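You operate a simulated robot arm through the tools that you are given. There is no shell and no other tool.

Carry out the task below with a simulated two-armed robot. There is one attempt and no reset: what you move stays moved.

Task
Dock the grey headset pack, switch on, dial the channel that it shows and set the volume to HI.
Fine: use slot two; don't press LINK; leave the other packs alone.

The check looks at the end state, three seconds after you hand in, the way a careful person would. Anything else that was tipped, shoved, dropped, spilled or broken makes it a failure.

Robot
Two 7-joint arms with fingered hands on one trunk that stands fixed in place. Base frame: the origin is at the foot of the trunk, x ahead of it, y to its left, z up. Lengths are in m, angles in rad, forces in N, time in s.
The left shoulder is at [0.056, 0.158, 1.194], the right one opposite. With the tool pointing down near the work surface each hand reaches from about 0.42 to 0.84 m from the base axis, measured 20 degrees to its own side. Payload 4 kg a hand.
Tool frame (each hand has its own): the origin (TCP) lies between the finger pads and is the grasp point; the fingertips stand 0.03 m ahead of it; z points along the fingers, y is the line along which they close. Largest opening 0.104 m; the body of the gripper starts 0.035 m behind the TCP. The gripper is a hand of 4 fingers: y runs from the thumb to the fingers, the wrist lies at [-0.015, -0.104, -0.178] in the tool frame.
Orientation is told as [roll, pitch, yaw] about the base's x, y, z axes, in that order, counted from this pose: with the fingers straight down and the wrist toward the robot, the tool's x, y and z point along [0, 1, 0], [1, 0, 0] and [0, 0, -1] of the base frame.

Tools
- The arms move only by the tool arm_command. It takes "left_moves", "right_moves" or both (then of equal length, played together; a hand with none holds still); each is a list that holds one entry, the list of rows, each a list of 6 numbers: the shift along the tool's x, y, z in units of 50 mm (1.0 is 50 mm), then the turn, a rotation vector about the tool's x, y, z in units of 5 degrees (1.0 is 5 degrees). In form: [[[tx, ty, tz, rx, ry, rz], ...]]. A call has 1 to 20 rows; each row shifts and turns the commanded pose from where the row before left it, along the tool's axes as they then stand. A call with a number of a shift or a turn outside -1 to 1 is refused whole. Each row takes 0.2 s and may step no farther than 0.05 m and 0.15 rad from the row before; otherwise, the whole call is refused. Where a pose cannot be reached the arm comes as near as it can. A force on the tool above 40 N (or 10 N above the force at the start of the call, whichever is more), or a blocked arm, ends the call early, and 0.2 s more pass. In this call time passes only in rows, and 0.2 s behind the last. The reply holds the time, the measured pose of the TCP, the force on the tool along the base axes, the opening and the grip force, in the units named above and with some noise, with the torque about the TCP (base axes, N m) and any sound that the robot's microphone picked up, and new pictures: "views" is both (left out), scene, wrist or none (wrist: the cameras of the hands that moved).
- Cameras (640 x 400 px; columns grow to the right, rows downward): "scene" is now at [0.1198, -0.0538, 1.3793]; the picture's right is [-0.61, -0.80, 0.01], its down [-0.38, 0.28, -0.88] and it looks along [0.70, -0.54, -0.47] (base axes); focal length 248 px, centre (320, 200). "left" rides on the left gripper at [-0.061, -0.092, -0.13] in its tool frame; the picture's right is [-0.81, -0.28, 0.52], its down [0.53, -0.71, 0.45] and it looks along [0.24, 0.64, 0.72] (tool axes); focal length 275 px, centre (320, 200). "right" rides on the right gripper at [0.061, -0.092, -0.13] in its tool frame; the picture's right is [-0.81, 0.27, -0.52], its down [-0.53, -0.71, 0.46] and it looks along [-0.24, 0.64, 0.72] (tool axes); focal length 275 px, centre (320, 200).
- raise_lower(by): slides the trunk up (or, below 0, down) by that many m; the arms and the scene camera ride with it, the base frame stays. It gives what a move gives, with no picture.
- finger_targets(index, middle, ring, thumb_bend, thumb_turn, hand): sets how far each is bent, from 0 (flat) to 1 (curled in); at 0.3 the hand is open as for a grip, at 0.7 the pads meet at the TCP. One left out holds its place. A second passes; each finger stops where it meets its share of the squeeze, and holds until it gets a number again. It is the only way to open and close the hand. It gives what a move gives, with no picture; readings hold the bend of each and the force on the fingers (four entries, about 0 where the hand has none), thumb and palm. thumb_turn goes from beside the hand (0) to across from the fingers (1), as for a grip.
- turn_head(pan, tilt): turns the head with the scene camera to pan (to the left, within 1.396 rad either way) and tilt (down, from -0.506 to 1.204), counted from straight ahead of the robot. It gives what a move gives, and a new picture of the scene camera.
- pixel_to_xyz(camera, pixels): for up to 12 pixels [column, row] of the newest picture of that camera ("zoom" is the newest enlarged one), the place [x, y, z] in the base frame of the surface seen there, good to about 0.002 m. No time passes.
- enlarge(camera, box): a new picture of the part [left, top, right, bottom] of that camera's present view, enlarged. No time passes.
- sign_off(): hands the job in; it is judged then, once.

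Open the grippers and draw the arms clear of the work before you hand the job in, unless the task says otherwise.

The tools are called after "Emit:" as name(argument=value, ...) on one line, values as JSON. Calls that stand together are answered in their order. arm_command: Moves the arms, as the interface text tells. Its arguments: {"type":"object","properties":{"left_moves":{"type":"array"},"right_moves":{"type":"array"},"views":{"type":"string","enum":["both","scene","wrist","none"]}},"required":[]} The other tools are called the same way: raise_lower (by) slides the trunk up or down; finger_targets (index, middle, ring, thumb_bend, thumb_turn, hand) moves the fingers one by one; turn_head (pan, tilt) turns the head that bears the scene camera; pixel_to_xyz (camera, pixels) gives the place of the surface under pixels of a picture; enlarge (camera, box) takes an enlarged picture of a part of a camera's view; sign_off () hands the job in.

At the start:

```text
t: 0.0
left_tcp_pos: [0.4523, -0.0189, 1.2621]
left_tcp_rot: [0.0, -0.001, 0.0]
left_contact_force: [-0.3, -0.6, 0.4]
left_ft_torque: [0.02, 0.03, 0.02]
left_grip_width: 0.1038
left_finger_force: 0.1
left_shape: jaw
left_bend: [0.3, 0.3, 0.3, 0.3, 0.98]
left_finger forces: [0.1, 0.0, 0.1, 0.0, 0.0, 0.1]
right_tcp_pos: [0.2925, -0.4284, 1.2449]
right_tcp_rot: [0.002, 0.002, 0.0]
right_contact_force: [-0.7, 0.1, -0.2]
right_ft_torque: [-0.01, 0.03, 0.0]
right_grip_width: 0.1038
right_finger_force: 0.1
right_shape: jaw
right_bend: [0.3, 0.3, 0.3, 0.3, 0.98]
right_finger forces: [0.1, 0.1, 0.1, 0.0, 0.0, 0.1]
trunk travel left (down, up): [-0.4, 0.107]
head pan, tilt: [-0.651, 0.478]
```

scene: 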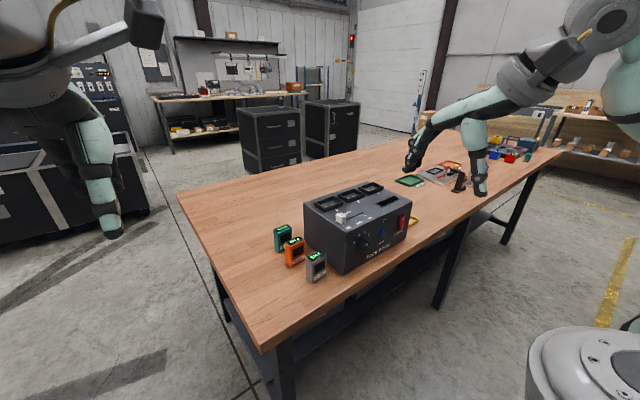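
right: 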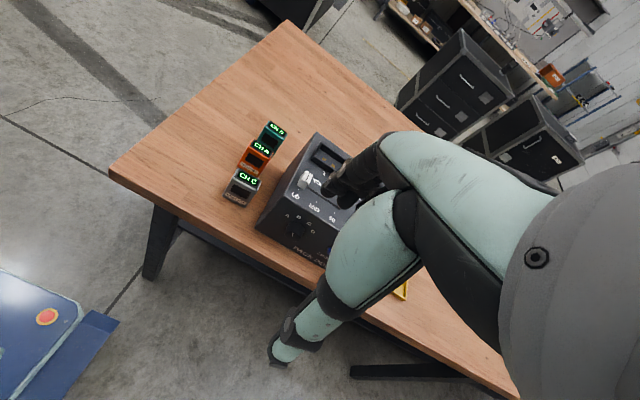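
left: 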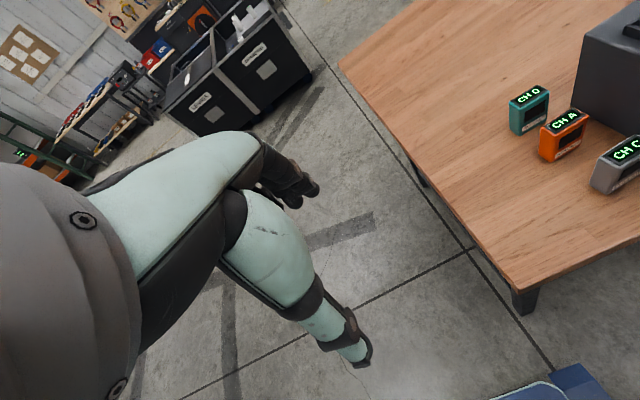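

The scene shows the base station at about (358,225) with the grey pack near (316,265). I take enlarged views to read the labels and controls.

Emit:
enlarge(camera="scene", box=[260, 170, 430, 290])

Emit:
enlarge(camera="right", box=[210, 110, 410, 300])

Emit:
enlarge(camera="left", box=[490, 60, 640, 210])

```text
3.33 times, centred on (345, 230) of scene
```

zoom: 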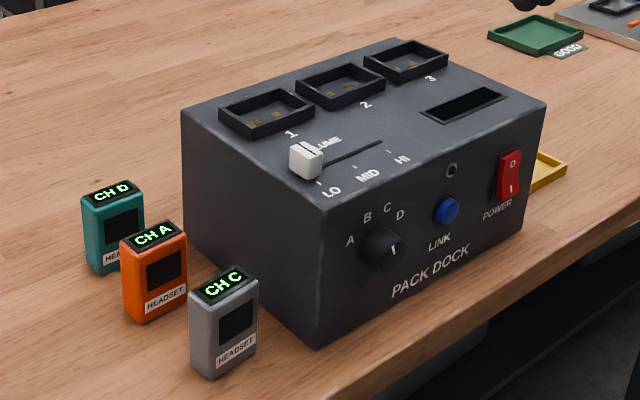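

```text
2.11 times, centred on (310, 205) of right
```

zoom: 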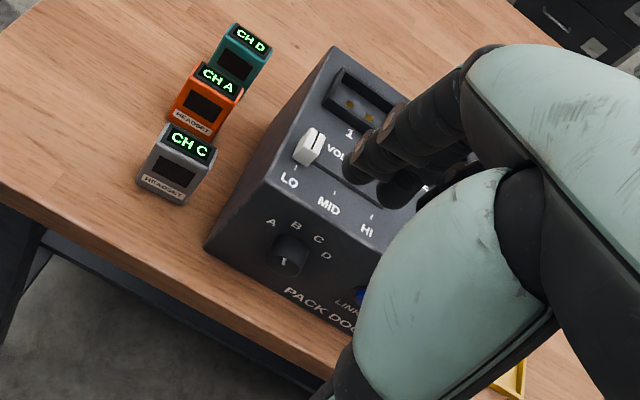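

```text
2.67 times, centred on (565, 135) of left
```

zoom: 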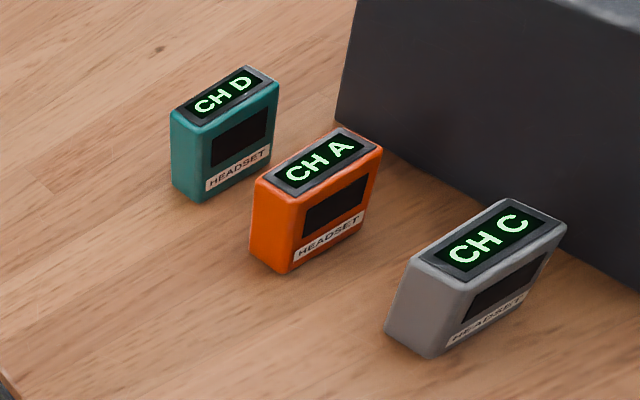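

The grey pack shows CH C; the dock has slots 1-3, a volume slider at LO, a channel dial (A-D), LINK in blue and a red power rocker. I enlarge the scene view again so I can measure places.

Emit:
enlarge(camera="scene", box=[260, 170, 430, 290])

```text
3.33 times, centred on (345, 230) of scene
```

zoom: 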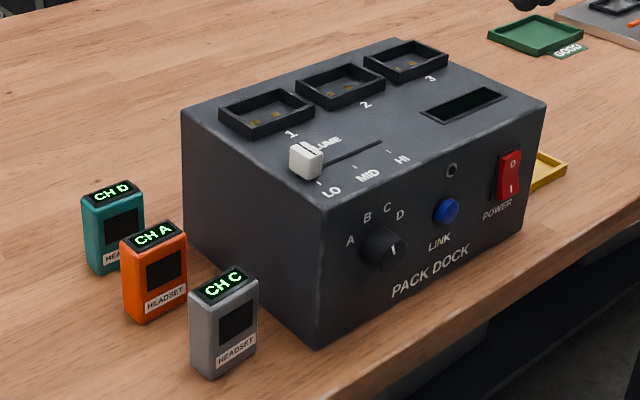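

Measuring the main features in the zoomed picture: the grey pack corners, dock corners, slots, slider, dial, link and power switch.

Emit:
pixel_to_xyz(camera="zoom", pixels=[[192, 292], [211, 305], [257, 280], [238, 268], [211, 374], [194, 362], [257, 345], [225, 283], [235, 325], [200, 340], [280, 390], [160, 360]])

Emit:
pixel_to_xyz(camera="zoom", pixels=[[182, 108], [320, 208], [545, 102], [402, 40], [320, 348], [522, 228], [186, 222], [305, 155], [380, 143], [318, 182], [355, 165], [389, 151]])

Emit:
pixel_to_xyz(camera="zoom", pixels=[[298, 86], [341, 107], [385, 84], [341, 65], [341, 85], [382, 250], [393, 250], [447, 211], [509, 165], [514, 187], [452, 170], [385, 270]])

```text
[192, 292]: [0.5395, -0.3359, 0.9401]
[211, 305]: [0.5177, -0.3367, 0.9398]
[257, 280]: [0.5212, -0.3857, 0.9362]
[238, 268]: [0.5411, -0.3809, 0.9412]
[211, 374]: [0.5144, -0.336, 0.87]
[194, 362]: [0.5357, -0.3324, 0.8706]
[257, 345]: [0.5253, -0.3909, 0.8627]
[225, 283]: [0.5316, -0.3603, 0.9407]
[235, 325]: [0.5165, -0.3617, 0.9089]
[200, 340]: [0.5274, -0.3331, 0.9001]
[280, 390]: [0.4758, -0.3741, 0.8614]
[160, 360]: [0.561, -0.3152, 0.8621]
```

```text
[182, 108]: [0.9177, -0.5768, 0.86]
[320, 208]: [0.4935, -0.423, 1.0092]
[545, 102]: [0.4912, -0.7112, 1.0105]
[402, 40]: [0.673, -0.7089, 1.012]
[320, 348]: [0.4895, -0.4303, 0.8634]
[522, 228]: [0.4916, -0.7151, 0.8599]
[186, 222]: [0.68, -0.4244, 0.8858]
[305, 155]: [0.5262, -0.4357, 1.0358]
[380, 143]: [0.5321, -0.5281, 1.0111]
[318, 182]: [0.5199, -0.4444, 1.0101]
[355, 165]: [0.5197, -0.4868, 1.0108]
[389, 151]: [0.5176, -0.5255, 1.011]
```

```text
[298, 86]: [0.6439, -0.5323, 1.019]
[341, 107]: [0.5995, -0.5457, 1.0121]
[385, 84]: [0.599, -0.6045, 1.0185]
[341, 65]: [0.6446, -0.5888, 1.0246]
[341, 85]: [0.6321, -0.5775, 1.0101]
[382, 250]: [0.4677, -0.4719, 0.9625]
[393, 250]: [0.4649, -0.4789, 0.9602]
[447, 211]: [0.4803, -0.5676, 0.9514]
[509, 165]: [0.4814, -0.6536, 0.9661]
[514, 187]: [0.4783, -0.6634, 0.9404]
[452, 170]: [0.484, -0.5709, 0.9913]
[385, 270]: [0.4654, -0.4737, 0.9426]
```

I measure the orange and teal packs, the slot 1/3 rims, and dial labels from the same zoom.

Emit:
pixel_to_xyz(camera="zoom", pixels=[[123, 240], [141, 252], [185, 232], [168, 224], [140, 318], [85, 198], [102, 210], [143, 190], [125, 182], [160, 290], [183, 300], [120, 260]])

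Emit:
pixel_to_xyz(camera="zoom", pixels=[[221, 110], [258, 134], [312, 108], [270, 92], [364, 58], [404, 80], [446, 58], [404, 42], [350, 241], [367, 217], [387, 207], [400, 215]])

Emit:
turn_head(pan=-0.75, tilt=0.6)

```text
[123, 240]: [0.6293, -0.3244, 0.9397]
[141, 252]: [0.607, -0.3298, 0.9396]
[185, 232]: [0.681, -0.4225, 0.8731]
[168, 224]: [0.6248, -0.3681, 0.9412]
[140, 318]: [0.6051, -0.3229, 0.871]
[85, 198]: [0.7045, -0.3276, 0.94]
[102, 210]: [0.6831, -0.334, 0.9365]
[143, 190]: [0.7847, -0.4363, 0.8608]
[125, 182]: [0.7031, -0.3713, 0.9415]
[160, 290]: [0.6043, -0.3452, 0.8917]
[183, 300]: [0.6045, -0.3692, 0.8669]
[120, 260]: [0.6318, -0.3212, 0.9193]
```

```text
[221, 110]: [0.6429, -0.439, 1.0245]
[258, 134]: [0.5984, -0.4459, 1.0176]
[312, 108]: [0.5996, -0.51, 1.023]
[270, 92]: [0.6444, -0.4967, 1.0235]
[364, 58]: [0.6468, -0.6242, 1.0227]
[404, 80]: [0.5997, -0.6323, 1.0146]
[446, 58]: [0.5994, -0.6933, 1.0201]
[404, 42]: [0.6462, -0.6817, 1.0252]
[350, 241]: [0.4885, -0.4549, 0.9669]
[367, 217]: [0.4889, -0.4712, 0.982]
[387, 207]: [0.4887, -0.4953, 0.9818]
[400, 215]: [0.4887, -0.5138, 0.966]
```

```text
t: 0.7
left_tcp_pos: [0.439, -0.0201, 1.2667]
left_tcp_rot: [0.003, -0.009, 0.002]
left_contact_force: [-0.6, 0.2, 0.1]
left_ft_torque: [-0.02, 0.02, 0.0]
left_grip_width: 0.1037
left_finger_force: 0.1
left_shape: jaw
left_bend: [0.3, 0.3, 0.3, 0.3, 0.98]
left_finger forces: [0.0, 0.1, 0.0, 0.0, 0.0, 0.0]
right_tcp_pos: [0.2793, -0.427, 1.2497]
right_tcp_rot: [0.002, -0.01, 0.0]
right_contact_force: [0.6, 0.8, 0.9]
right_ft_torque: [0.01, 0.04, -0.02]
right_grip_width: 0.1042
right_finger_force: 0.1
right_shape: jaw
right_bend: [0.3, 0.3, 0.3, 0.3, 0.98]
right_finger forces: [0.0, 0.1, 0.0, 0.0, 0.0, 0.0]
trunk travel left (down, up): [-0.4, 0.107]
head pan, tilt: [-0.75, 0.6]
```

scene: 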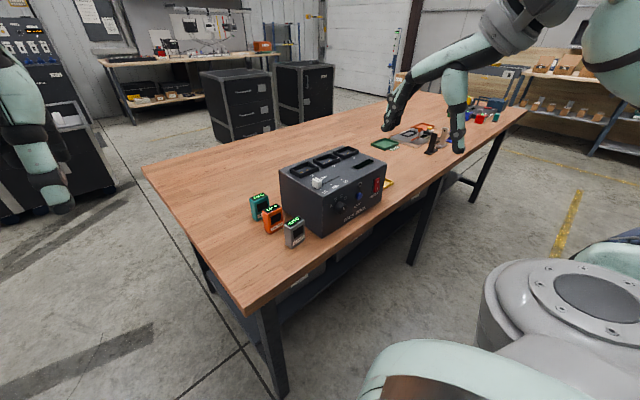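

The arms sagged slightly in x (about 13 mm), so I will keep an eye on measured poses. I enlarge the new scene view on the dock to read the dial pointer.

Emit:
enlarge(camera="scene", box=[325, 165, 395, 225])

Emit:
enlarge(camera="scene", box=[240, 140, 400, 255])

Emit:
pixel_to_xyz(camera="zoom", pixels=[[160, 160], [320, 200], [220, 340], [400, 220]])

```text
6.67 times, centred on (360, 195) of scene
```

zoom: 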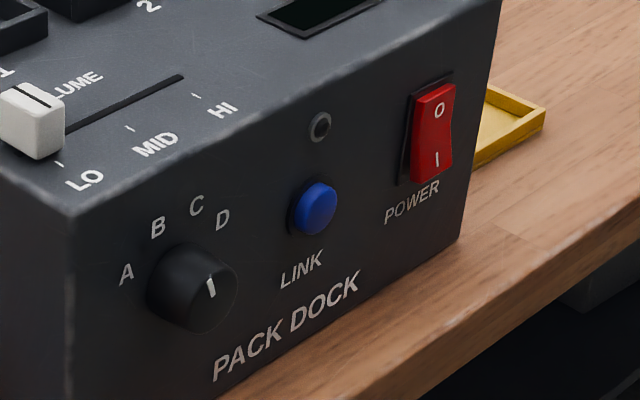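

```text
3.48 times, centred on (320, 198) of scene
```

zoom: 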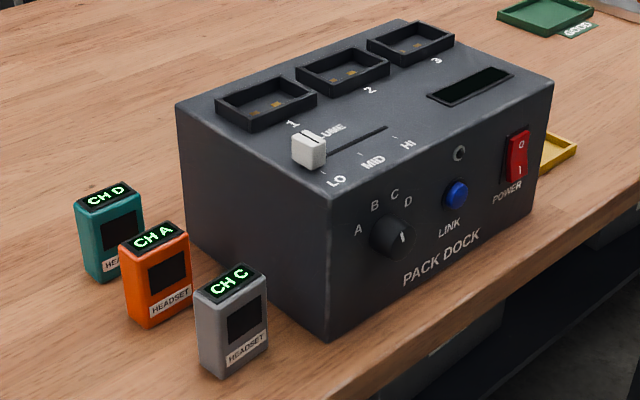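

```text
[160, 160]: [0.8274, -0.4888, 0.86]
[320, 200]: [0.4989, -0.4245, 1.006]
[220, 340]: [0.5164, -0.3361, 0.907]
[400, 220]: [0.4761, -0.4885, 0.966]
```

The dial is a round knob with a white pointer line, to be read later from close up. First I bring the right hand above the grey pack (centre about x 0.528, y -0.361, top z 0.940), staying high at z 1.25.

Emit:
arm_command(right_moves=[[[0.233, 0.83, 0, 0, 0, 0], [0.233, 0.83, 0, 0, 0, 0], [0.233, 0.83, 0, 0, 0, 0], [0.233, 0.83, 0, 0, 0, 0], [0.233, 0.83, 0, 0, 0, 0], [0.233, 0.83, 0, 0, 0, 0]]], views="both")

```text
t: 2.1
left_tcp_pos: [0.4356, -0.0179, 1.2674]
left_tcp_rot: [0.0, -0.014, -0.002]
left_contact_force: [-1.3, -0.4, -0.6]
left_ft_torque: [-0.05, 0.0, 0.0]
left_grip_width: 0.1039
left_finger_force: 0.0
left_shape: jaw
left_bend: [0.3, 0.3, 0.3, 0.3, 0.98]
left_finger forces: [0.0, 0.1, 0.1, 0.1, 0.1, 0.1]
right_tcp_pos: [0.529, -0.3561, 1.2531]
right_tcp_rot: [0.0, -0.015, 0.0]
right_contact_force: [-0.5, 0.1, 0.7]
right_ft_torque: [-0.02, 0.03, 0.02]
right_grip_width: 0.1039
right_finger_force: 0.1
right_shape: jaw
right_bend: [0.3, 0.3, 0.3, 0.3, 0.98]
right_finger forces: [0.0, 0.0, 0.0, 0.1, 0.0, 0.1]
trunk travel left (down, up): [-0.4, 0.107]
head pan, tilt: [-0.75, 0.6]
```

scene: 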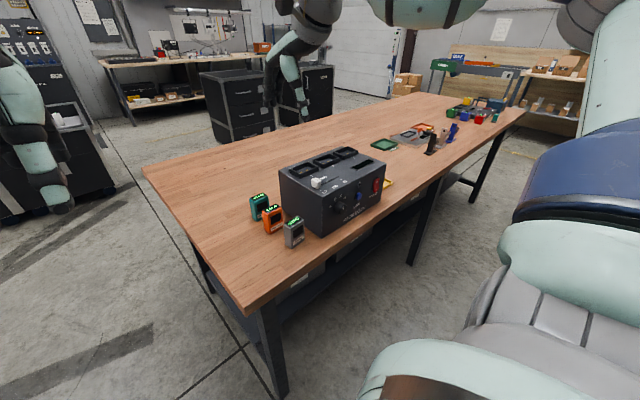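
right: 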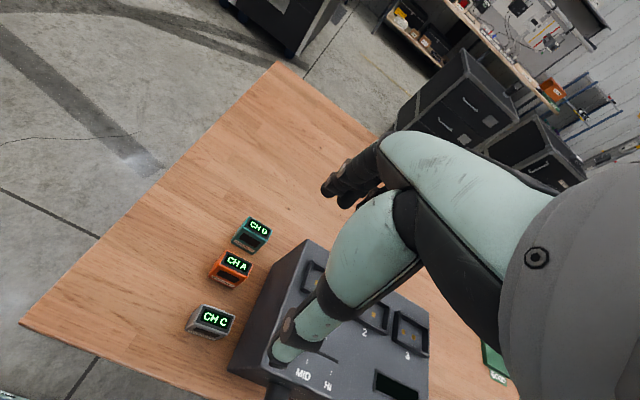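

The projected TCP line checks out: the grey pack shows at (212,322) in the right view as predicted. I narrow the hand before descending so that it clears the orange pack.

Emit:
finger_targets(hand="right", index=0.43, middle=0.43, ring=0.43, thumb_bend=0.43)

```text
t: 3.1
left_tcp_pos: [0.4379, -0.0183, 1.2663]
left_tcp_rot: [0.003, -0.012, 0.0]
left_contact_force: [0.2, 0.7, 1.1]
left_ft_torque: [-0.02, -0.01, 0.03]
left_grip_width: 0.1039
left_finger_force: 0.0
left_shape: jaw
left_bend: [0.3, 0.3, 0.3, 0.3, 0.98]
left_finger forces: [0.1, 0.0, 0.0, 0.0, 0.1, 0.0]
right_tcp_pos: [0.5316, -0.3594, 1.2511]
right_tcp_rot: [0.002, -0.011, 0.0]
right_contact_force: [0.8, -0.2, 0.0]
right_ft_torque: [0.02, 0.0, 0.0]
right_grip_width: 0.071
right_finger_force: 0.0
right_shape: fingers
right_bend: [0.43, 0.43, 0.43, 0.43, 0.98]
right_finger forces: [0.1, 0.1, 0.0, 0.0, 0.0, 0.0]
trunk travel left (down, up): [-0.4, 0.107]
head pan, tilt: [-0.75, 0.6]
```

Opening is now 0.071 m. I descend to about z 1.03 above the pack and check the alignment.

Emit:
arm_command(right_moves=[[[0, -0.05, 0.88, 0.03, 0, 0], [0, -0.05, 0.88, 0.03, 0, 0], [0, -0.03, 0.88, 0.03, 0, 0], [0, -0.03, 0.88, 0.03, 0, 0], [0, 0, 0.88, 0, 0, 0]]], views="both")

```text
t: 4.3
left_tcp_pos: [0.4395, -0.0188, 1.2666]
left_tcp_rot: [0.003, -0.01, 0.001]
left_contact_force: [0.7, 0.1, -0.4]
left_ft_torque: [-0.01, 0.0, -0.02]
left_grip_width: 0.1038
left_finger_force: 0.0
left_shape: jaw
left_bend: [0.3, 0.3, 0.3, 0.3, 0.98]
left_finger forces: [0.0, 0.0, 0.0, 0.0, 0.0, 0.0]
right_tcp_pos: [0.5215, -0.3582, 1.0282]
right_tcp_rot: [0.004, 0.001, 0.001]
right_contact_force: [0.8, -0.4, 0.0]
right_ft_torque: [-0.02, 0.0, -0.01]
right_grip_width: 0.0707
right_finger_force: 0.1
right_shape: fingers
right_bend: [0.43, 0.43, 0.43, 0.43, 0.98]
right_finger forces: [0.1, 0.0, 0.0, 0.1, 0.1, 0.0]
trunk travel left (down, up): [-0.4, 0.107]
head pan, tilt: [-0.75, 0.6]
```

scene: 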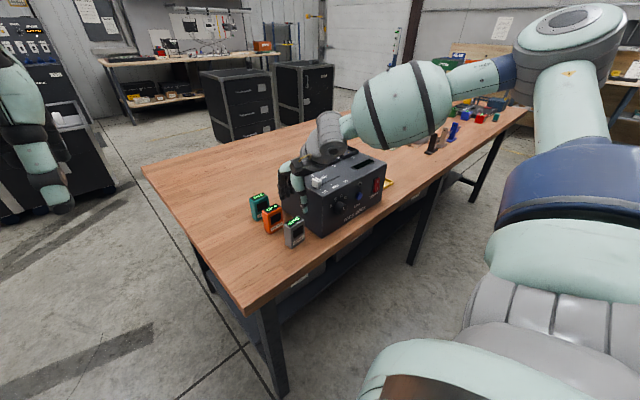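
right: 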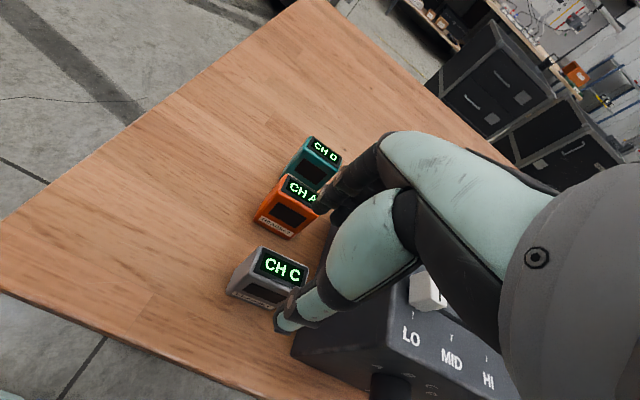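

The hand sits above the pack; I check the forearm and hand positions relative to the dock using the scene view at (320,150), (340,125), (400,105) and zoom in.

Emit:
enlarge(camera="scene", box=[240, 90, 440, 260])

Emit:
pixel_to_xyz(camera="scene", pixels=[[305, 150], [330, 125], [345, 128], [325, 155], [400, 100], [380, 140], [440, 75], [420, 125], [295, 235], [285, 180], [303, 200], [490, 75]])

Emit:
enlarge(camera="right", box=[210, 120, 450, 400])

```text
2.35 times, centred on (340, 175) of scene
```

zoom: 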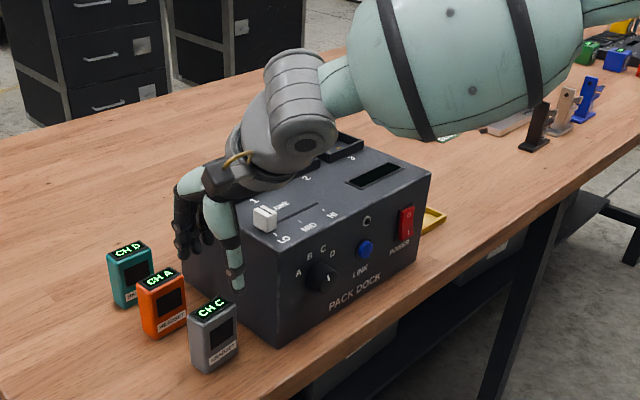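

```text
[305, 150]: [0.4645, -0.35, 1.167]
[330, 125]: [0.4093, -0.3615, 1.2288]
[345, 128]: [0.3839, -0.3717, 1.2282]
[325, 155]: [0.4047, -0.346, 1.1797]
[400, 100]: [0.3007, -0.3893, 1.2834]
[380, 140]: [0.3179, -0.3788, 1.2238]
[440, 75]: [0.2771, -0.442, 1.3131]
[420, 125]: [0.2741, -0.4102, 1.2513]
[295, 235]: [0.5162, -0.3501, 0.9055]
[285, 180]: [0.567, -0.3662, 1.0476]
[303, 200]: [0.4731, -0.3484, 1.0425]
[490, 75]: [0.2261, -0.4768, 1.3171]
```

```text
1.43 times, centred on (330, 260) of right
```

zoom: 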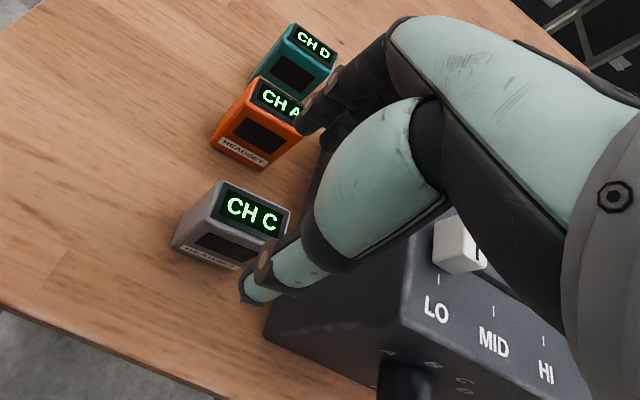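

Forearm stays in front of the dock (x below 0.46), so descending is safe. I shift +6 mm in x, centre on the pack, and go down to z about 0.965 for a check.

Emit:
arm_command(right_moves=[[[-0.04, 0.13, 0.2, 0, 0, 0], [0, 0, 0.55, 0, 0, 0], [0, 0, 0.5, 0, 0, 0]]], views="both")

Emit:
enlarge(camera="scene", box=[240, 130, 360, 260])

Emit:
enlarge(camera="right", box=[210, 120, 450, 400])

```text
t: 5.1
left_tcp_pos: [0.4387, -0.0189, 1.2665]
left_tcp_rot: [0.003, -0.014, 0.0]
left_contact_force: [0.4, 0.7, 0.6]
left_ft_torque: [0.0, 0.03, -0.01]
left_grip_width: 0.1039
left_finger_force: 0.1
left_shape: jaw
left_bend: [0.3, 0.3, 0.3, 0.3, 0.98]
left_finger forces: [0.0, 0.0, 0.0, 0.0, 0.0, 0.0]
right_tcp_pos: [0.5263, -0.3585, 0.9694]
right_tcp_rot: [0.003, -0.004, 0.001]
right_contact_force: [0.2, 0.6, 0.3]
right_ft_torque: [-0.01, 0.02, -0.02]
right_grip_width: 0.0708
right_finger_force: 0.1
right_shape: fingers
right_bend: [0.43, 0.43, 0.43, 0.43, 0.98]
right_finger forces: [0.1, 0.0, 0.0, 0.1, 0.0, 0.1]
trunk travel left (down, up): [-0.4, 0.107]
head pan, tilt: [-0.75, 0.6]
```

scene: 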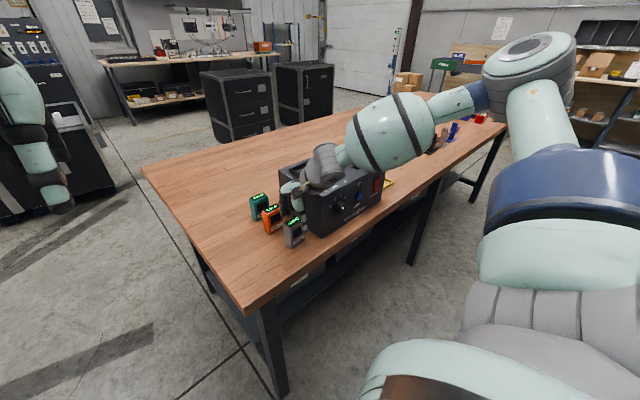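
right: 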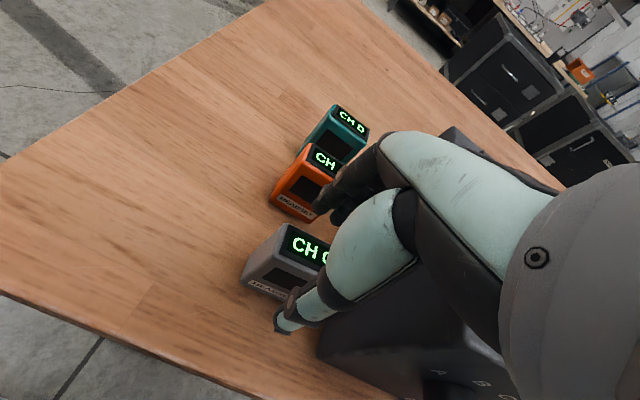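

```text
3.08 times, centred on (300, 195) of scene
```

zoom: 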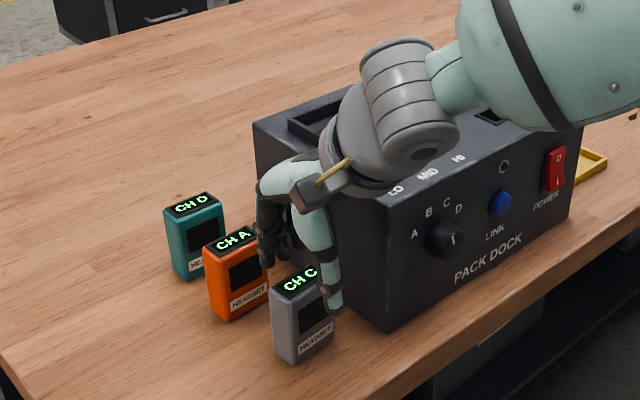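

```text
1.43 times, centred on (330, 260) of right
```

zoom: 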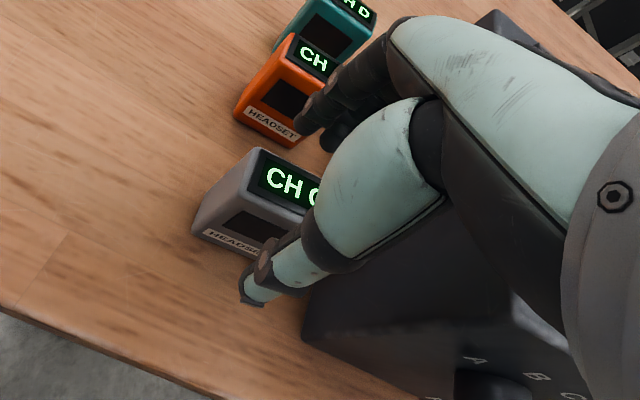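

I check where the thumb tip and fingertips sit relative to the pack in the newest right zoom, at (258,285) and (303,122).

Emit:
pixel_to_xyz(camera="zoom", pixels=[[258, 285], [275, 265], [305, 115], [320, 100], [335, 135], [262, 150], [210, 190], [320, 275], [345, 130]])

```text
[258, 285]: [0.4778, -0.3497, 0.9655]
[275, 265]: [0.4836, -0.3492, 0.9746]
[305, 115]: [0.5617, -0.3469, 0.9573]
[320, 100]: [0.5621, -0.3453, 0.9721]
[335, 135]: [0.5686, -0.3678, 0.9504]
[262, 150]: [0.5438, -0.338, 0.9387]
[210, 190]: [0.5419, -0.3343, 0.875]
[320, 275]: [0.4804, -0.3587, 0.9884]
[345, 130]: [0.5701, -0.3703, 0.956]
```

Thumb is at x≈0.485 and fingers at x≈0.565, straddling the pack (0.516–0.540). I descend straight to TCP z≈0.920.

Emit:
arm_command(right_moves=[[[-0.03, 0.02, 0.5, 0, 0, 0], [0, 0.02, 0.48, 0, 0, 0]]], views="both")

Emit:
enlarge(camera="scene", box=[240, 130, 360, 260])

Emit:
enlarge(camera="right", box=[210, 120, 450, 400])

```text
t: 5.7
left_tcp_pos: [0.4389, -0.019, 1.2671]
left_tcp_rot: [0.002, -0.01, 0.0]
left_contact_force: [0.5, -0.8, -0.4]
left_ft_torque: [0.0, 0.0, -0.01]
left_grip_width: 0.1039
left_finger_force: 0.0
left_shape: jaw
left_bend: [0.3, 0.3, 0.3, 0.3, 0.98]
left_finger forces: [0.0, 0.0, 0.0, 0.0, 0.0, 0.0]
right_tcp_pos: [0.5296, -0.3589, 0.9219]
right_tcp_rot: [0.001, 0.002, -0.001]
right_contact_force: [-0.3, 0.4, 0.7]
right_ft_torque: [0.0, 0.0, 0.01]
right_grip_width: 0.0708
right_finger_force: 0.0
right_shape: fingers
right_bend: [0.43, 0.43, 0.43, 0.43, 0.98]
right_finger forces: [0.0, 0.0, 0.1, 0.0, 0.0, 0.1]
trunk travel left (down, up): [-0.4, 0.107]
head pan, tilt: [-0.75, 0.6]
```

scene: 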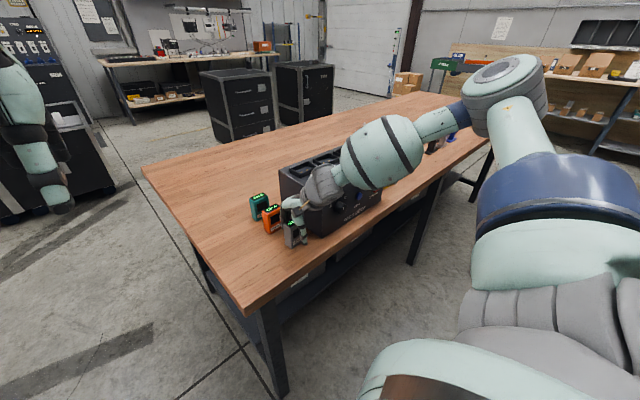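
right: 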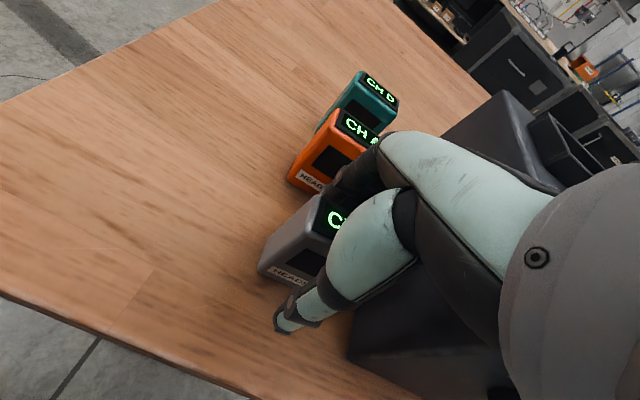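

```text
3.08 times, centred on (300, 195) of scene
```

zoom: 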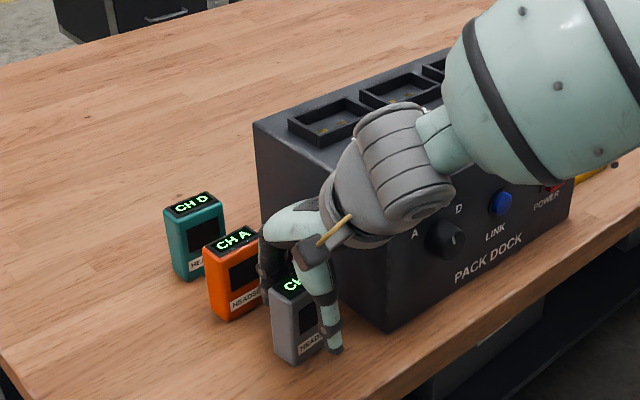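

```text
1.43 times, centred on (330, 260) of right
```

zoom: 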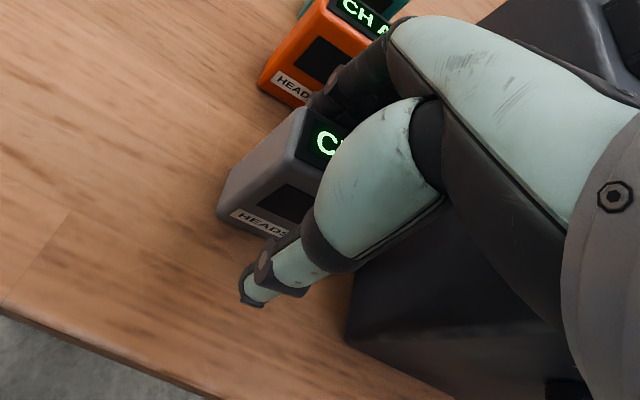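

The hand straddles the pack with TCP at x≈0.5296, z≈0.922. I close thumb and fingers gently onto it.

Emit:
finger_targets(hand="right", index=0.64, middle=0.64, ring=0.64, thumb_bend=0.64)

Emit:
enlarge(camera="right", box=[210, 120, 450, 400])

Emit:
enlarge(camera="scene", box=[250, 170, 350, 260])

```text
t: 6.7
left_tcp_pos: [0.4385, -0.0184, 1.2658]
left_tcp_rot: [0.003, -0.012, 0.0]
left_contact_force: [0.1, 0.0, -0.1]
left_ft_torque: [0.0, 0.01, -0.01]
left_grip_width: 0.1039
left_finger_force: 0.0
left_shape: jaw
left_bend: [0.3, 0.3, 0.3, 0.3, 0.98]
left_finger forces: [0.1, 0.0, 0.0, 0.1, 0.1, 0.1]
right_tcp_pos: [0.5301, -0.3598, 0.9229]
right_tcp_rot: [0.001, -0.003, -0.001]
right_contact_force: [-0.5, 0.1, -0.4]
right_ft_torque: [0.03, 0.02, 0.01]
right_grip_width: 0.0264
right_finger_force: 3.7
right_shape: fingers
right_bend: [0.61, 0.62, 0.63, 0.59, 0.97]
right_finger forces: [2.0, 1.5, 0.7, 0.0, 4.7, 0.0]
trunk travel left (down, up): [-0.4, 0.107]
head pan, tilt: [-0.75, 0.6]
```

```text
1.43 times, centred on (330, 260) of right
```

zoom: 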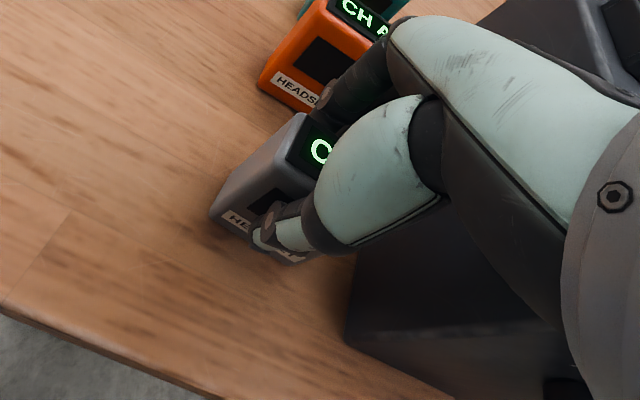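

```text
4.44 times, centred on (300, 215) of scene
```

zoom: 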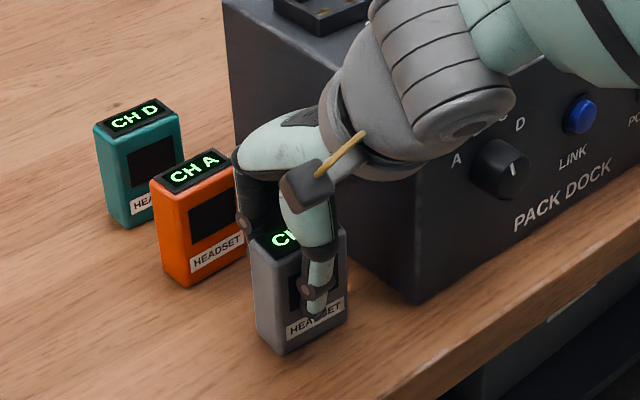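

Contact on all fingers at 26 mm opening with 3.7 N. I squeeze a bit more for a secure hold.

Emit:
finger_targets(hand="right", index=0.71, middle=0.71, ring=0.71, thumb_bend=0.69)

Emit:
enlarge(camera="scene", box=[250, 170, 350, 260])

Emit:
pixel_to_xyz(camera="zoom", pixels=[[255, 250], [278, 265], [275, 350], [258, 335], [345, 315], [345, 235], [255, 290], [290, 300], [270, 240]])

```text
t: 7.7
left_tcp_pos: [0.4375, -0.0186, 1.266]
left_tcp_rot: [0.002, -0.013, -0.001]
left_contact_force: [-0.4, 0.0, -0.1]
left_ft_torque: [0.0, -0.01, -0.01]
left_grip_width: 0.1039
left_finger_force: 0.0
left_shape: jaw
left_bend: [0.3, 0.3, 0.3, 0.3, 0.98]
left_finger forces: [0.0, 0.0, 0.1, 0.0, 0.0, 0.0]
right_tcp_pos: [0.5297, -0.3593, 0.9221]
right_tcp_rot: [0.002, -0.002, 0.0]
right_contact_force: [0.4, 0.3, -0.5]
right_ft_torque: [0.01, 0.01, 0.01]
right_grip_width: 0.0252
right_finger_force: 11.8
right_shape: fingers
right_bend: [0.63, 0.66, 0.69, 0.59, 0.95]
right_finger forces: [6.5, 3.7, 1.9, 0.0, 12.0, 0.0]
trunk travel left (down, up): [-0.4, 0.107]
head pan, tilt: [-0.75, 0.6]
```

```text
4.44 times, centred on (300, 215) of scene
```

zoom: 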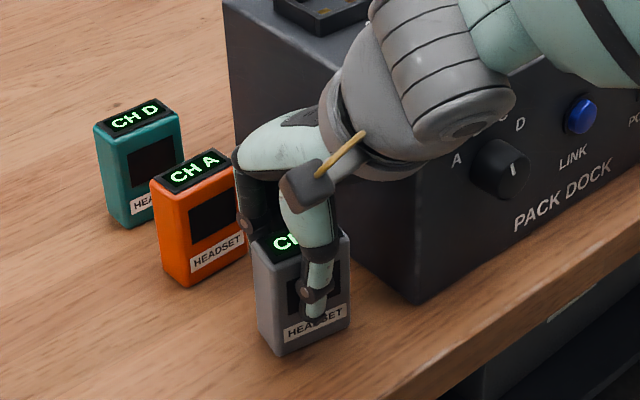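

```text
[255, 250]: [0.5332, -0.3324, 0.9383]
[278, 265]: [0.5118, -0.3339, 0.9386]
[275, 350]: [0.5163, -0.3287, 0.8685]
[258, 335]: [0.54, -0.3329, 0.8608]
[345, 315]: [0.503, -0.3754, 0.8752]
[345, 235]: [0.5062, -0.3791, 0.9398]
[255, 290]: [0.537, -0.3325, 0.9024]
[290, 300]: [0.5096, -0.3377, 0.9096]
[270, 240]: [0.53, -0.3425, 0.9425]
```

The ring finger twisted the pack about 7° clockwise. I rebalance: ease the ring and middle fingers so it squares up with the hand while still resting on the table.

Emit:
finger_targets(hand="right", index=0.72, middle=0.66, ring=0.6, thumb_bend=0.69)

Emit:
enlarge(camera="scene", box=[250, 170, 350, 260])

Emit:
pixel_to_xyz(camera="zoom", pixels=[[255, 250], [278, 265], [275, 350], [258, 335], [345, 315], [345, 235], [255, 290], [290, 300], [270, 240]])

```text
t: 8.7
left_tcp_pos: [0.4377, -0.0188, 1.2664]
left_tcp_rot: [0.002, -0.014, -0.002]
left_contact_force: [0.6, -0.7, -0.6]
left_ft_torque: [0.01, 0.05, -0.01]
left_grip_width: 0.1039
left_finger_force: 0.1
left_shape: jaw
left_bend: [0.3, 0.3, 0.3, 0.3, 0.98]
left_finger forces: [0.0, 0.1, 0.0, 0.1, 0.0, 0.1]
right_tcp_pos: [0.5308, -0.3604, 0.9228]
right_tcp_rot: [0.002, 0.0, 0.0]
right_contact_force: [0.2, 0.5, 0.1]
right_ft_torque: [-0.01, -0.02, 0.0]
right_grip_width: 0.0253
right_finger_force: 10.2
right_shape: fingers
right_bend: [0.61, 0.65, 0.6, 0.6, 0.96]
right_finger forces: [7.9, 1.5, 0.1, 0.0, 9.6, 0.0]
trunk travel left (down, up): [-0.4, 0.107]
head pan, tilt: [-0.75, 0.6]
```

```text
4.44 times, centred on (300, 215) of scene
```

zoom: 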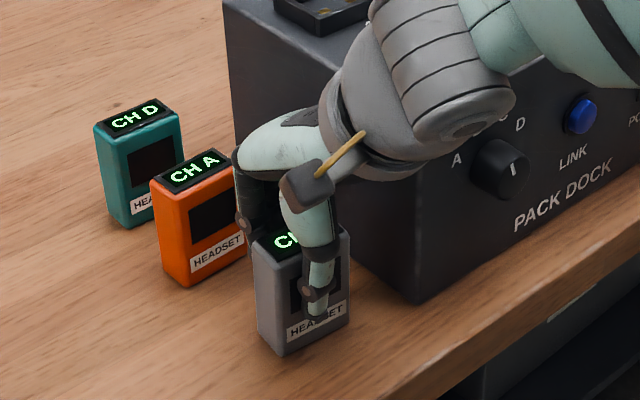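

```text
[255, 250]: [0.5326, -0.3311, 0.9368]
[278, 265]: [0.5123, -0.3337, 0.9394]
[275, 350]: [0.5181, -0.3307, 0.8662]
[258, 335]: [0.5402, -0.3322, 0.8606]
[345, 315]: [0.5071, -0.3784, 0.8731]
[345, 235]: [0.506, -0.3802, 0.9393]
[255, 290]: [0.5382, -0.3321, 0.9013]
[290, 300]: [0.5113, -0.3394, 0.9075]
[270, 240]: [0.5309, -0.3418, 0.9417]
```

The pack is held by thumb, index and middle (10 N) with a slight yaw (~-7°) and tilt; I can compensate with the wrist. I lift 4 cm and check the hold.

Emit:
arm_command(right_moves=[[[0, 0, -0.2, 0, 0, 0], [0, 0, -0.3, 0, 0, 0], [0, 0, -0.4, 0, 0, 0]]], views="both")

Emit:
enlarge(camera="right", box=[210, 120, 450, 400])

Emit:
enlarge(camera="scene", box=[250, 160, 350, 250])

```text
t: 9.5
left_tcp_pos: [0.4371, -0.0191, 1.267]
left_tcp_rot: [0.003, -0.011, 0.002]
left_contact_force: [0.1, 0.1, 0.3]
left_ft_torque: [-0.01, 0.01, 0.01]
left_grip_width: 0.104
left_finger_force: 0.0
left_shape: jaw
left_bend: [0.3, 0.3, 0.3, 0.3, 0.98]
left_finger forces: [0.1, 0.1, 0.0, 0.0, 0.0, 0.0]
right_tcp_pos: [0.5297, -0.3591, 0.9686]
right_tcp_rot: [0.002, -0.002, -0.001]
right_contact_force: [-0.1, 0.4, -1.9]
right_ft_torque: [0.0, 0.0, -0.04]
right_grip_width: 0.0251
right_finger_force: 9.2
right_shape: fingers
right_bend: [0.61, 0.65, 0.6, 0.6, 0.96]
right_finger forces: [7.8, 1.6, 0.0, 0.0, 9.7, 0.0]
trunk travel left (down, up): [-0.4, 0.107]
head pan, tilt: [-0.75, 0.6]
```

scene: 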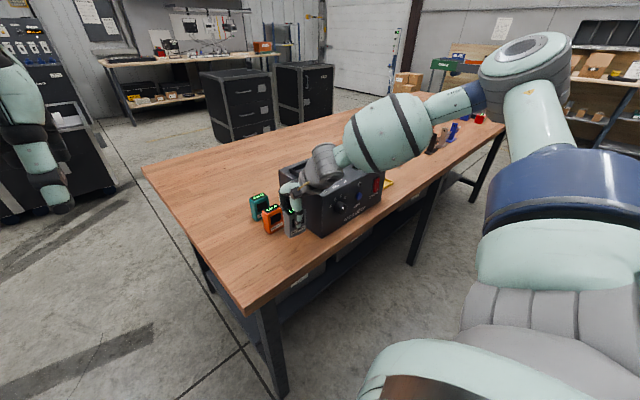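
right: 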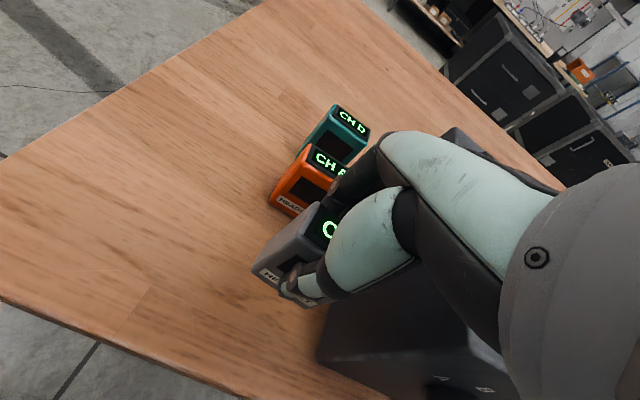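

```text
1.43 times, centred on (330, 260) of right
```

zoom: 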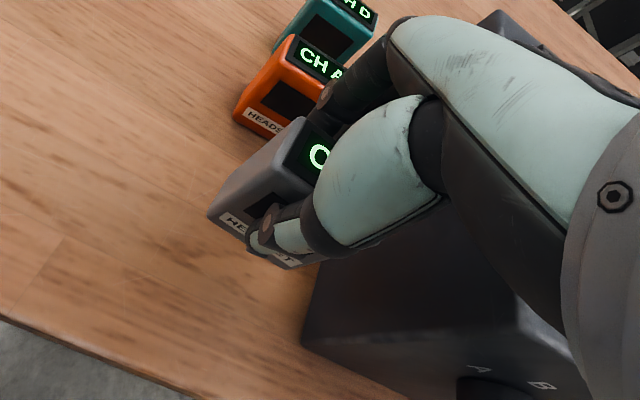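

```text
4.44 times, centred on (300, 205) of scene
```

zoom: 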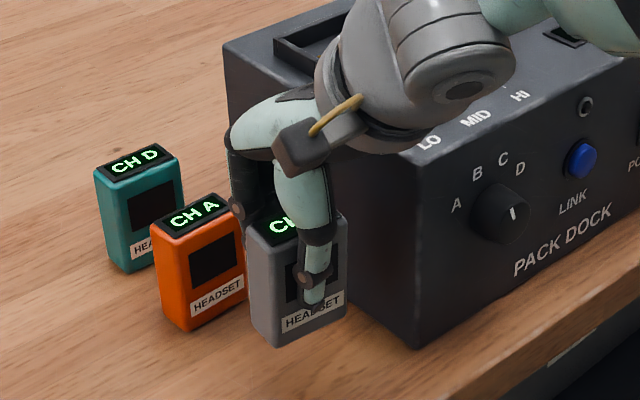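

The pack is off the table (about 1.9 N weight) and steady. I raise it to TCP z≈1.17, well above the slider and rims.

Emit:
arm_command(right_moves=[[[0, 0, -0.7, 0, 0, 0], [0, 0, -0.8, 0, 0, 0], [0, 0, -0.8, 0, 0, 0], [0, 0, -0.8, 0, 0, 0], [0, 0, -0.6, 0, 0, 0], [0, 0, -0.3, 0, 0, 0]]], views="both")

Emit:
enlarge(camera="right", box=[210, 120, 450, 400])

Emit:
enlarge(camera="scene", box=[240, 90, 380, 220])

```text
t: 10.9
left_tcp_pos: [0.4377, -0.0197, 1.2679]
left_tcp_rot: [0.003, -0.012, 0.0]
left_contact_force: [-0.4, 0.9, -0.1]
left_ft_torque: [-0.05, 0.0, 0.03]
left_grip_width: 0.1041
left_finger_force: 0.1
left_shape: jaw
left_bend: [0.3, 0.3, 0.3, 0.3, 0.98]
left_finger forces: [0.0, 0.0, 0.1, 0.1, 0.1, 0.1]
right_tcp_pos: [0.5308, -0.361, 1.1658]
right_tcp_rot: [0.002, -0.002, 0.001]
right_contact_force: [0.5, 0.5, -2.1]
right_ft_torque: [0.01, -0.01, -0.01]
right_grip_width: 0.025
right_finger_force: 9.6
right_shape: fingers
right_bend: [0.61, 0.65, 0.6, 0.6, 0.96]
right_finger forces: [7.9, 1.6, 0.0, 0.0, 9.6, 0.1]
trunk travel left (down, up): [-0.4, 0.107]
head pan, tilt: [-0.75, 0.6]
```

scene: 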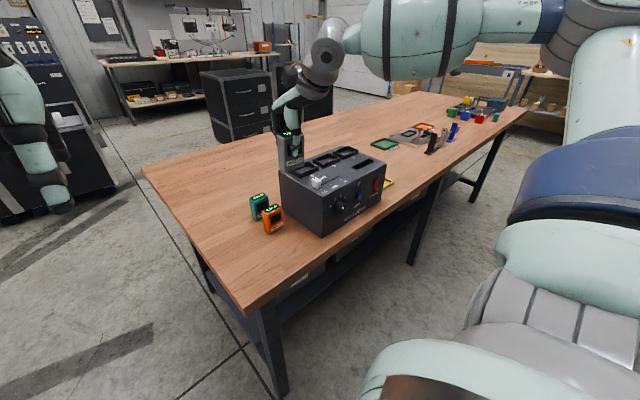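
right: 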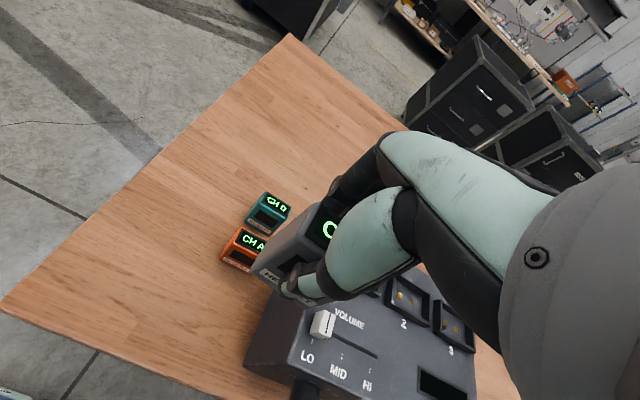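

```text
1.43 times, centred on (330, 260) of right
```

zoom: 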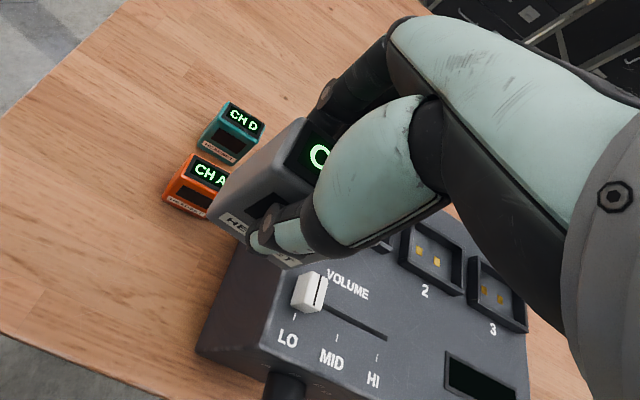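

```text
3.08 times, centred on (310, 155) of scene
```

zoom: 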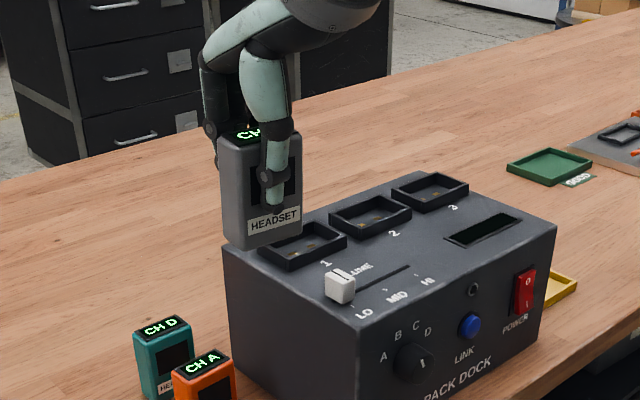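

Now I measure the held pack's corners in this zoom: front-left edge (247,150)-(248,249), right edge (301,135)-(301,233), back-left (221,140)-(224,236).

Emit:
pixel_to_xyz(camera="zoom", pixels=[[250, 153], [250, 246], [299, 232], [299, 140], [224, 145], [227, 234], [243, 153], [243, 243], [256, 200], [297, 190], [225, 190], [243, 195]])

Emit:
pixel_to_xyz(camera="zoom", pixels=[[331, 217], [370, 238], [411, 212], [371, 197], [370, 228], [400, 211], [345, 218], [372, 205], [366, 217], [376, 213], [380, 232], [350, 228]])

```text
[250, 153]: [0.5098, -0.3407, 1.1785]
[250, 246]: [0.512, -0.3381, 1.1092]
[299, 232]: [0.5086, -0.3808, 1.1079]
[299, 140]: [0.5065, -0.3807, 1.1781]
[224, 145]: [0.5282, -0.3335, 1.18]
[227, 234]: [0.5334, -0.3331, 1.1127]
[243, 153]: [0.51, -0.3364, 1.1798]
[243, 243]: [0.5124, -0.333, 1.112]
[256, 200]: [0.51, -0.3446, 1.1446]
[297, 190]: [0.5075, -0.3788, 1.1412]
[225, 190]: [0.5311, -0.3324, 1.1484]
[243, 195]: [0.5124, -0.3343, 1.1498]
```

```text
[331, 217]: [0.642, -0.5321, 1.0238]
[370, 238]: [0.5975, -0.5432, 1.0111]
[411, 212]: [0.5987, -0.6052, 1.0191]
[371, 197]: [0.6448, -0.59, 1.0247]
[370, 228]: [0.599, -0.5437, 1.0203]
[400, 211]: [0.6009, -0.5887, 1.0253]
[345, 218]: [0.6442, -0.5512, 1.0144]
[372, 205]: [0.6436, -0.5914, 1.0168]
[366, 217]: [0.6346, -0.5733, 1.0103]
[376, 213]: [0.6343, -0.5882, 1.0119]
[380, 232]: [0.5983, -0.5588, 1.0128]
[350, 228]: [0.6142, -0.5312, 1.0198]
```

Pack pose in hand: yaw ≈ -5°, top leaning ≈3° toward the robot, its centre 9 mm robot-side of the TCP; slot 2 centre is (0.6215, -0.568), rim top z 1.0245. I rotate the wrist to square the pack, then travel above slot 2.

Emit:
arm_command(right_moves=[[[0, 0, 0, 0.3, 0, -0.5], [0, 0, 0, 0.3, 0, -0.5], [-0.868, 0.328, 0, 0, 0, 0], [-0.868, 0.328, 0, 0, 0, 0], [-0.868, 0.328, 0, 0, 0, 0], [-0.868, 0.328, 0, 0, 0, 0], [-0.868, 0.328, 0, 0, 0, 0]]], views="both")

Emit:
enlarge(camera="right", box=[210, 120, 450, 400])

Emit:
enlarge(camera="scene", box=[270, 80, 400, 220])

```text
t: 12.5
left_tcp_pos: [0.4397, -0.0184, 1.2665]
left_tcp_rot: [0.002, -0.012, -0.001]
left_contact_force: [0.1, 0.3, 0.0]
left_ft_torque: [0.0, -0.02, -0.01]
left_grip_width: 0.104
left_finger_force: 0.1
left_shape: jaw
left_bend: [0.3, 0.3, 0.3, 0.3, 0.98]
left_finger forces: [0.0, 0.0, 0.0, 0.0, 0.0, 0.0]
right_tcp_pos: [0.6341, -0.5737, 1.1597]
right_tcp_rot: [0.007, 0.051, 0.091]
right_contact_force: [0.8, -0.3, -2.0]
right_ft_torque: [0.03, -0.03, -0.01]
right_grip_width: 0.0248
right_finger_force: 9.2
right_shape: fingers
right_bend: [0.61, 0.64, 0.6, 0.6, 0.97]
right_finger forces: [7.8, 1.7, 0.0, 0.0, 9.3, 0.1]
trunk travel left (down, up): [-0.4, 0.107]
head pan, tilt: [-0.75, 0.6]
```

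scene: 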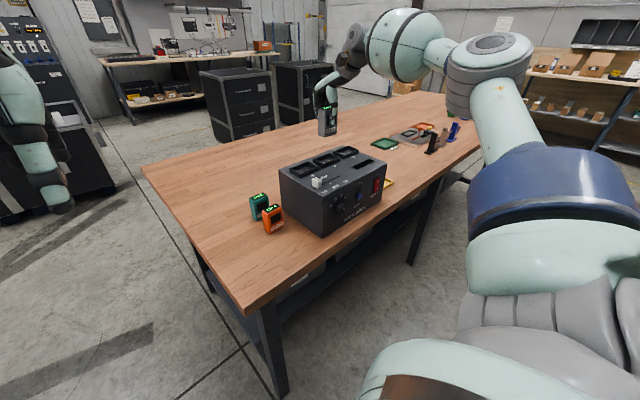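
right: 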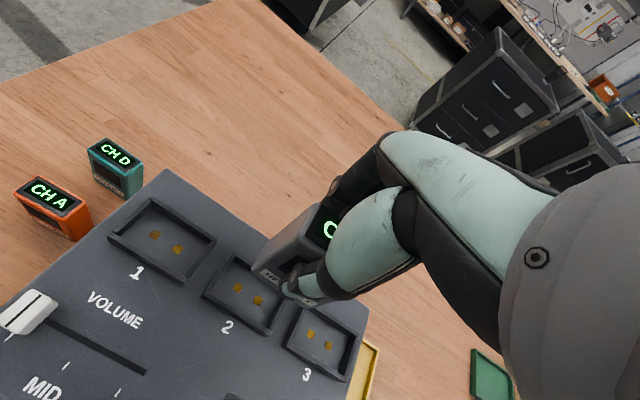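

```text
1.43 times, centred on (330, 260) of right
```

zoom: 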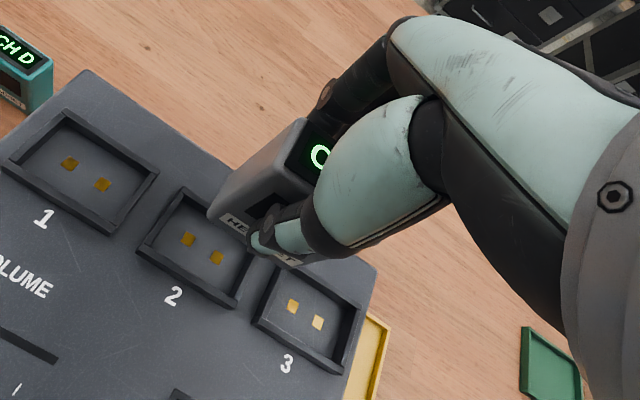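

```text
2.86 times, centred on (335, 150) of scene
```

zoom: 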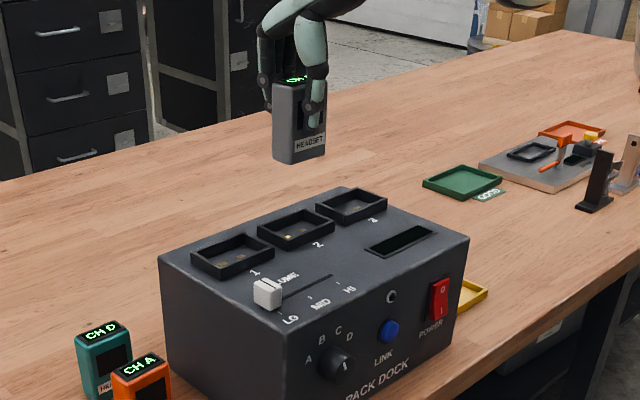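

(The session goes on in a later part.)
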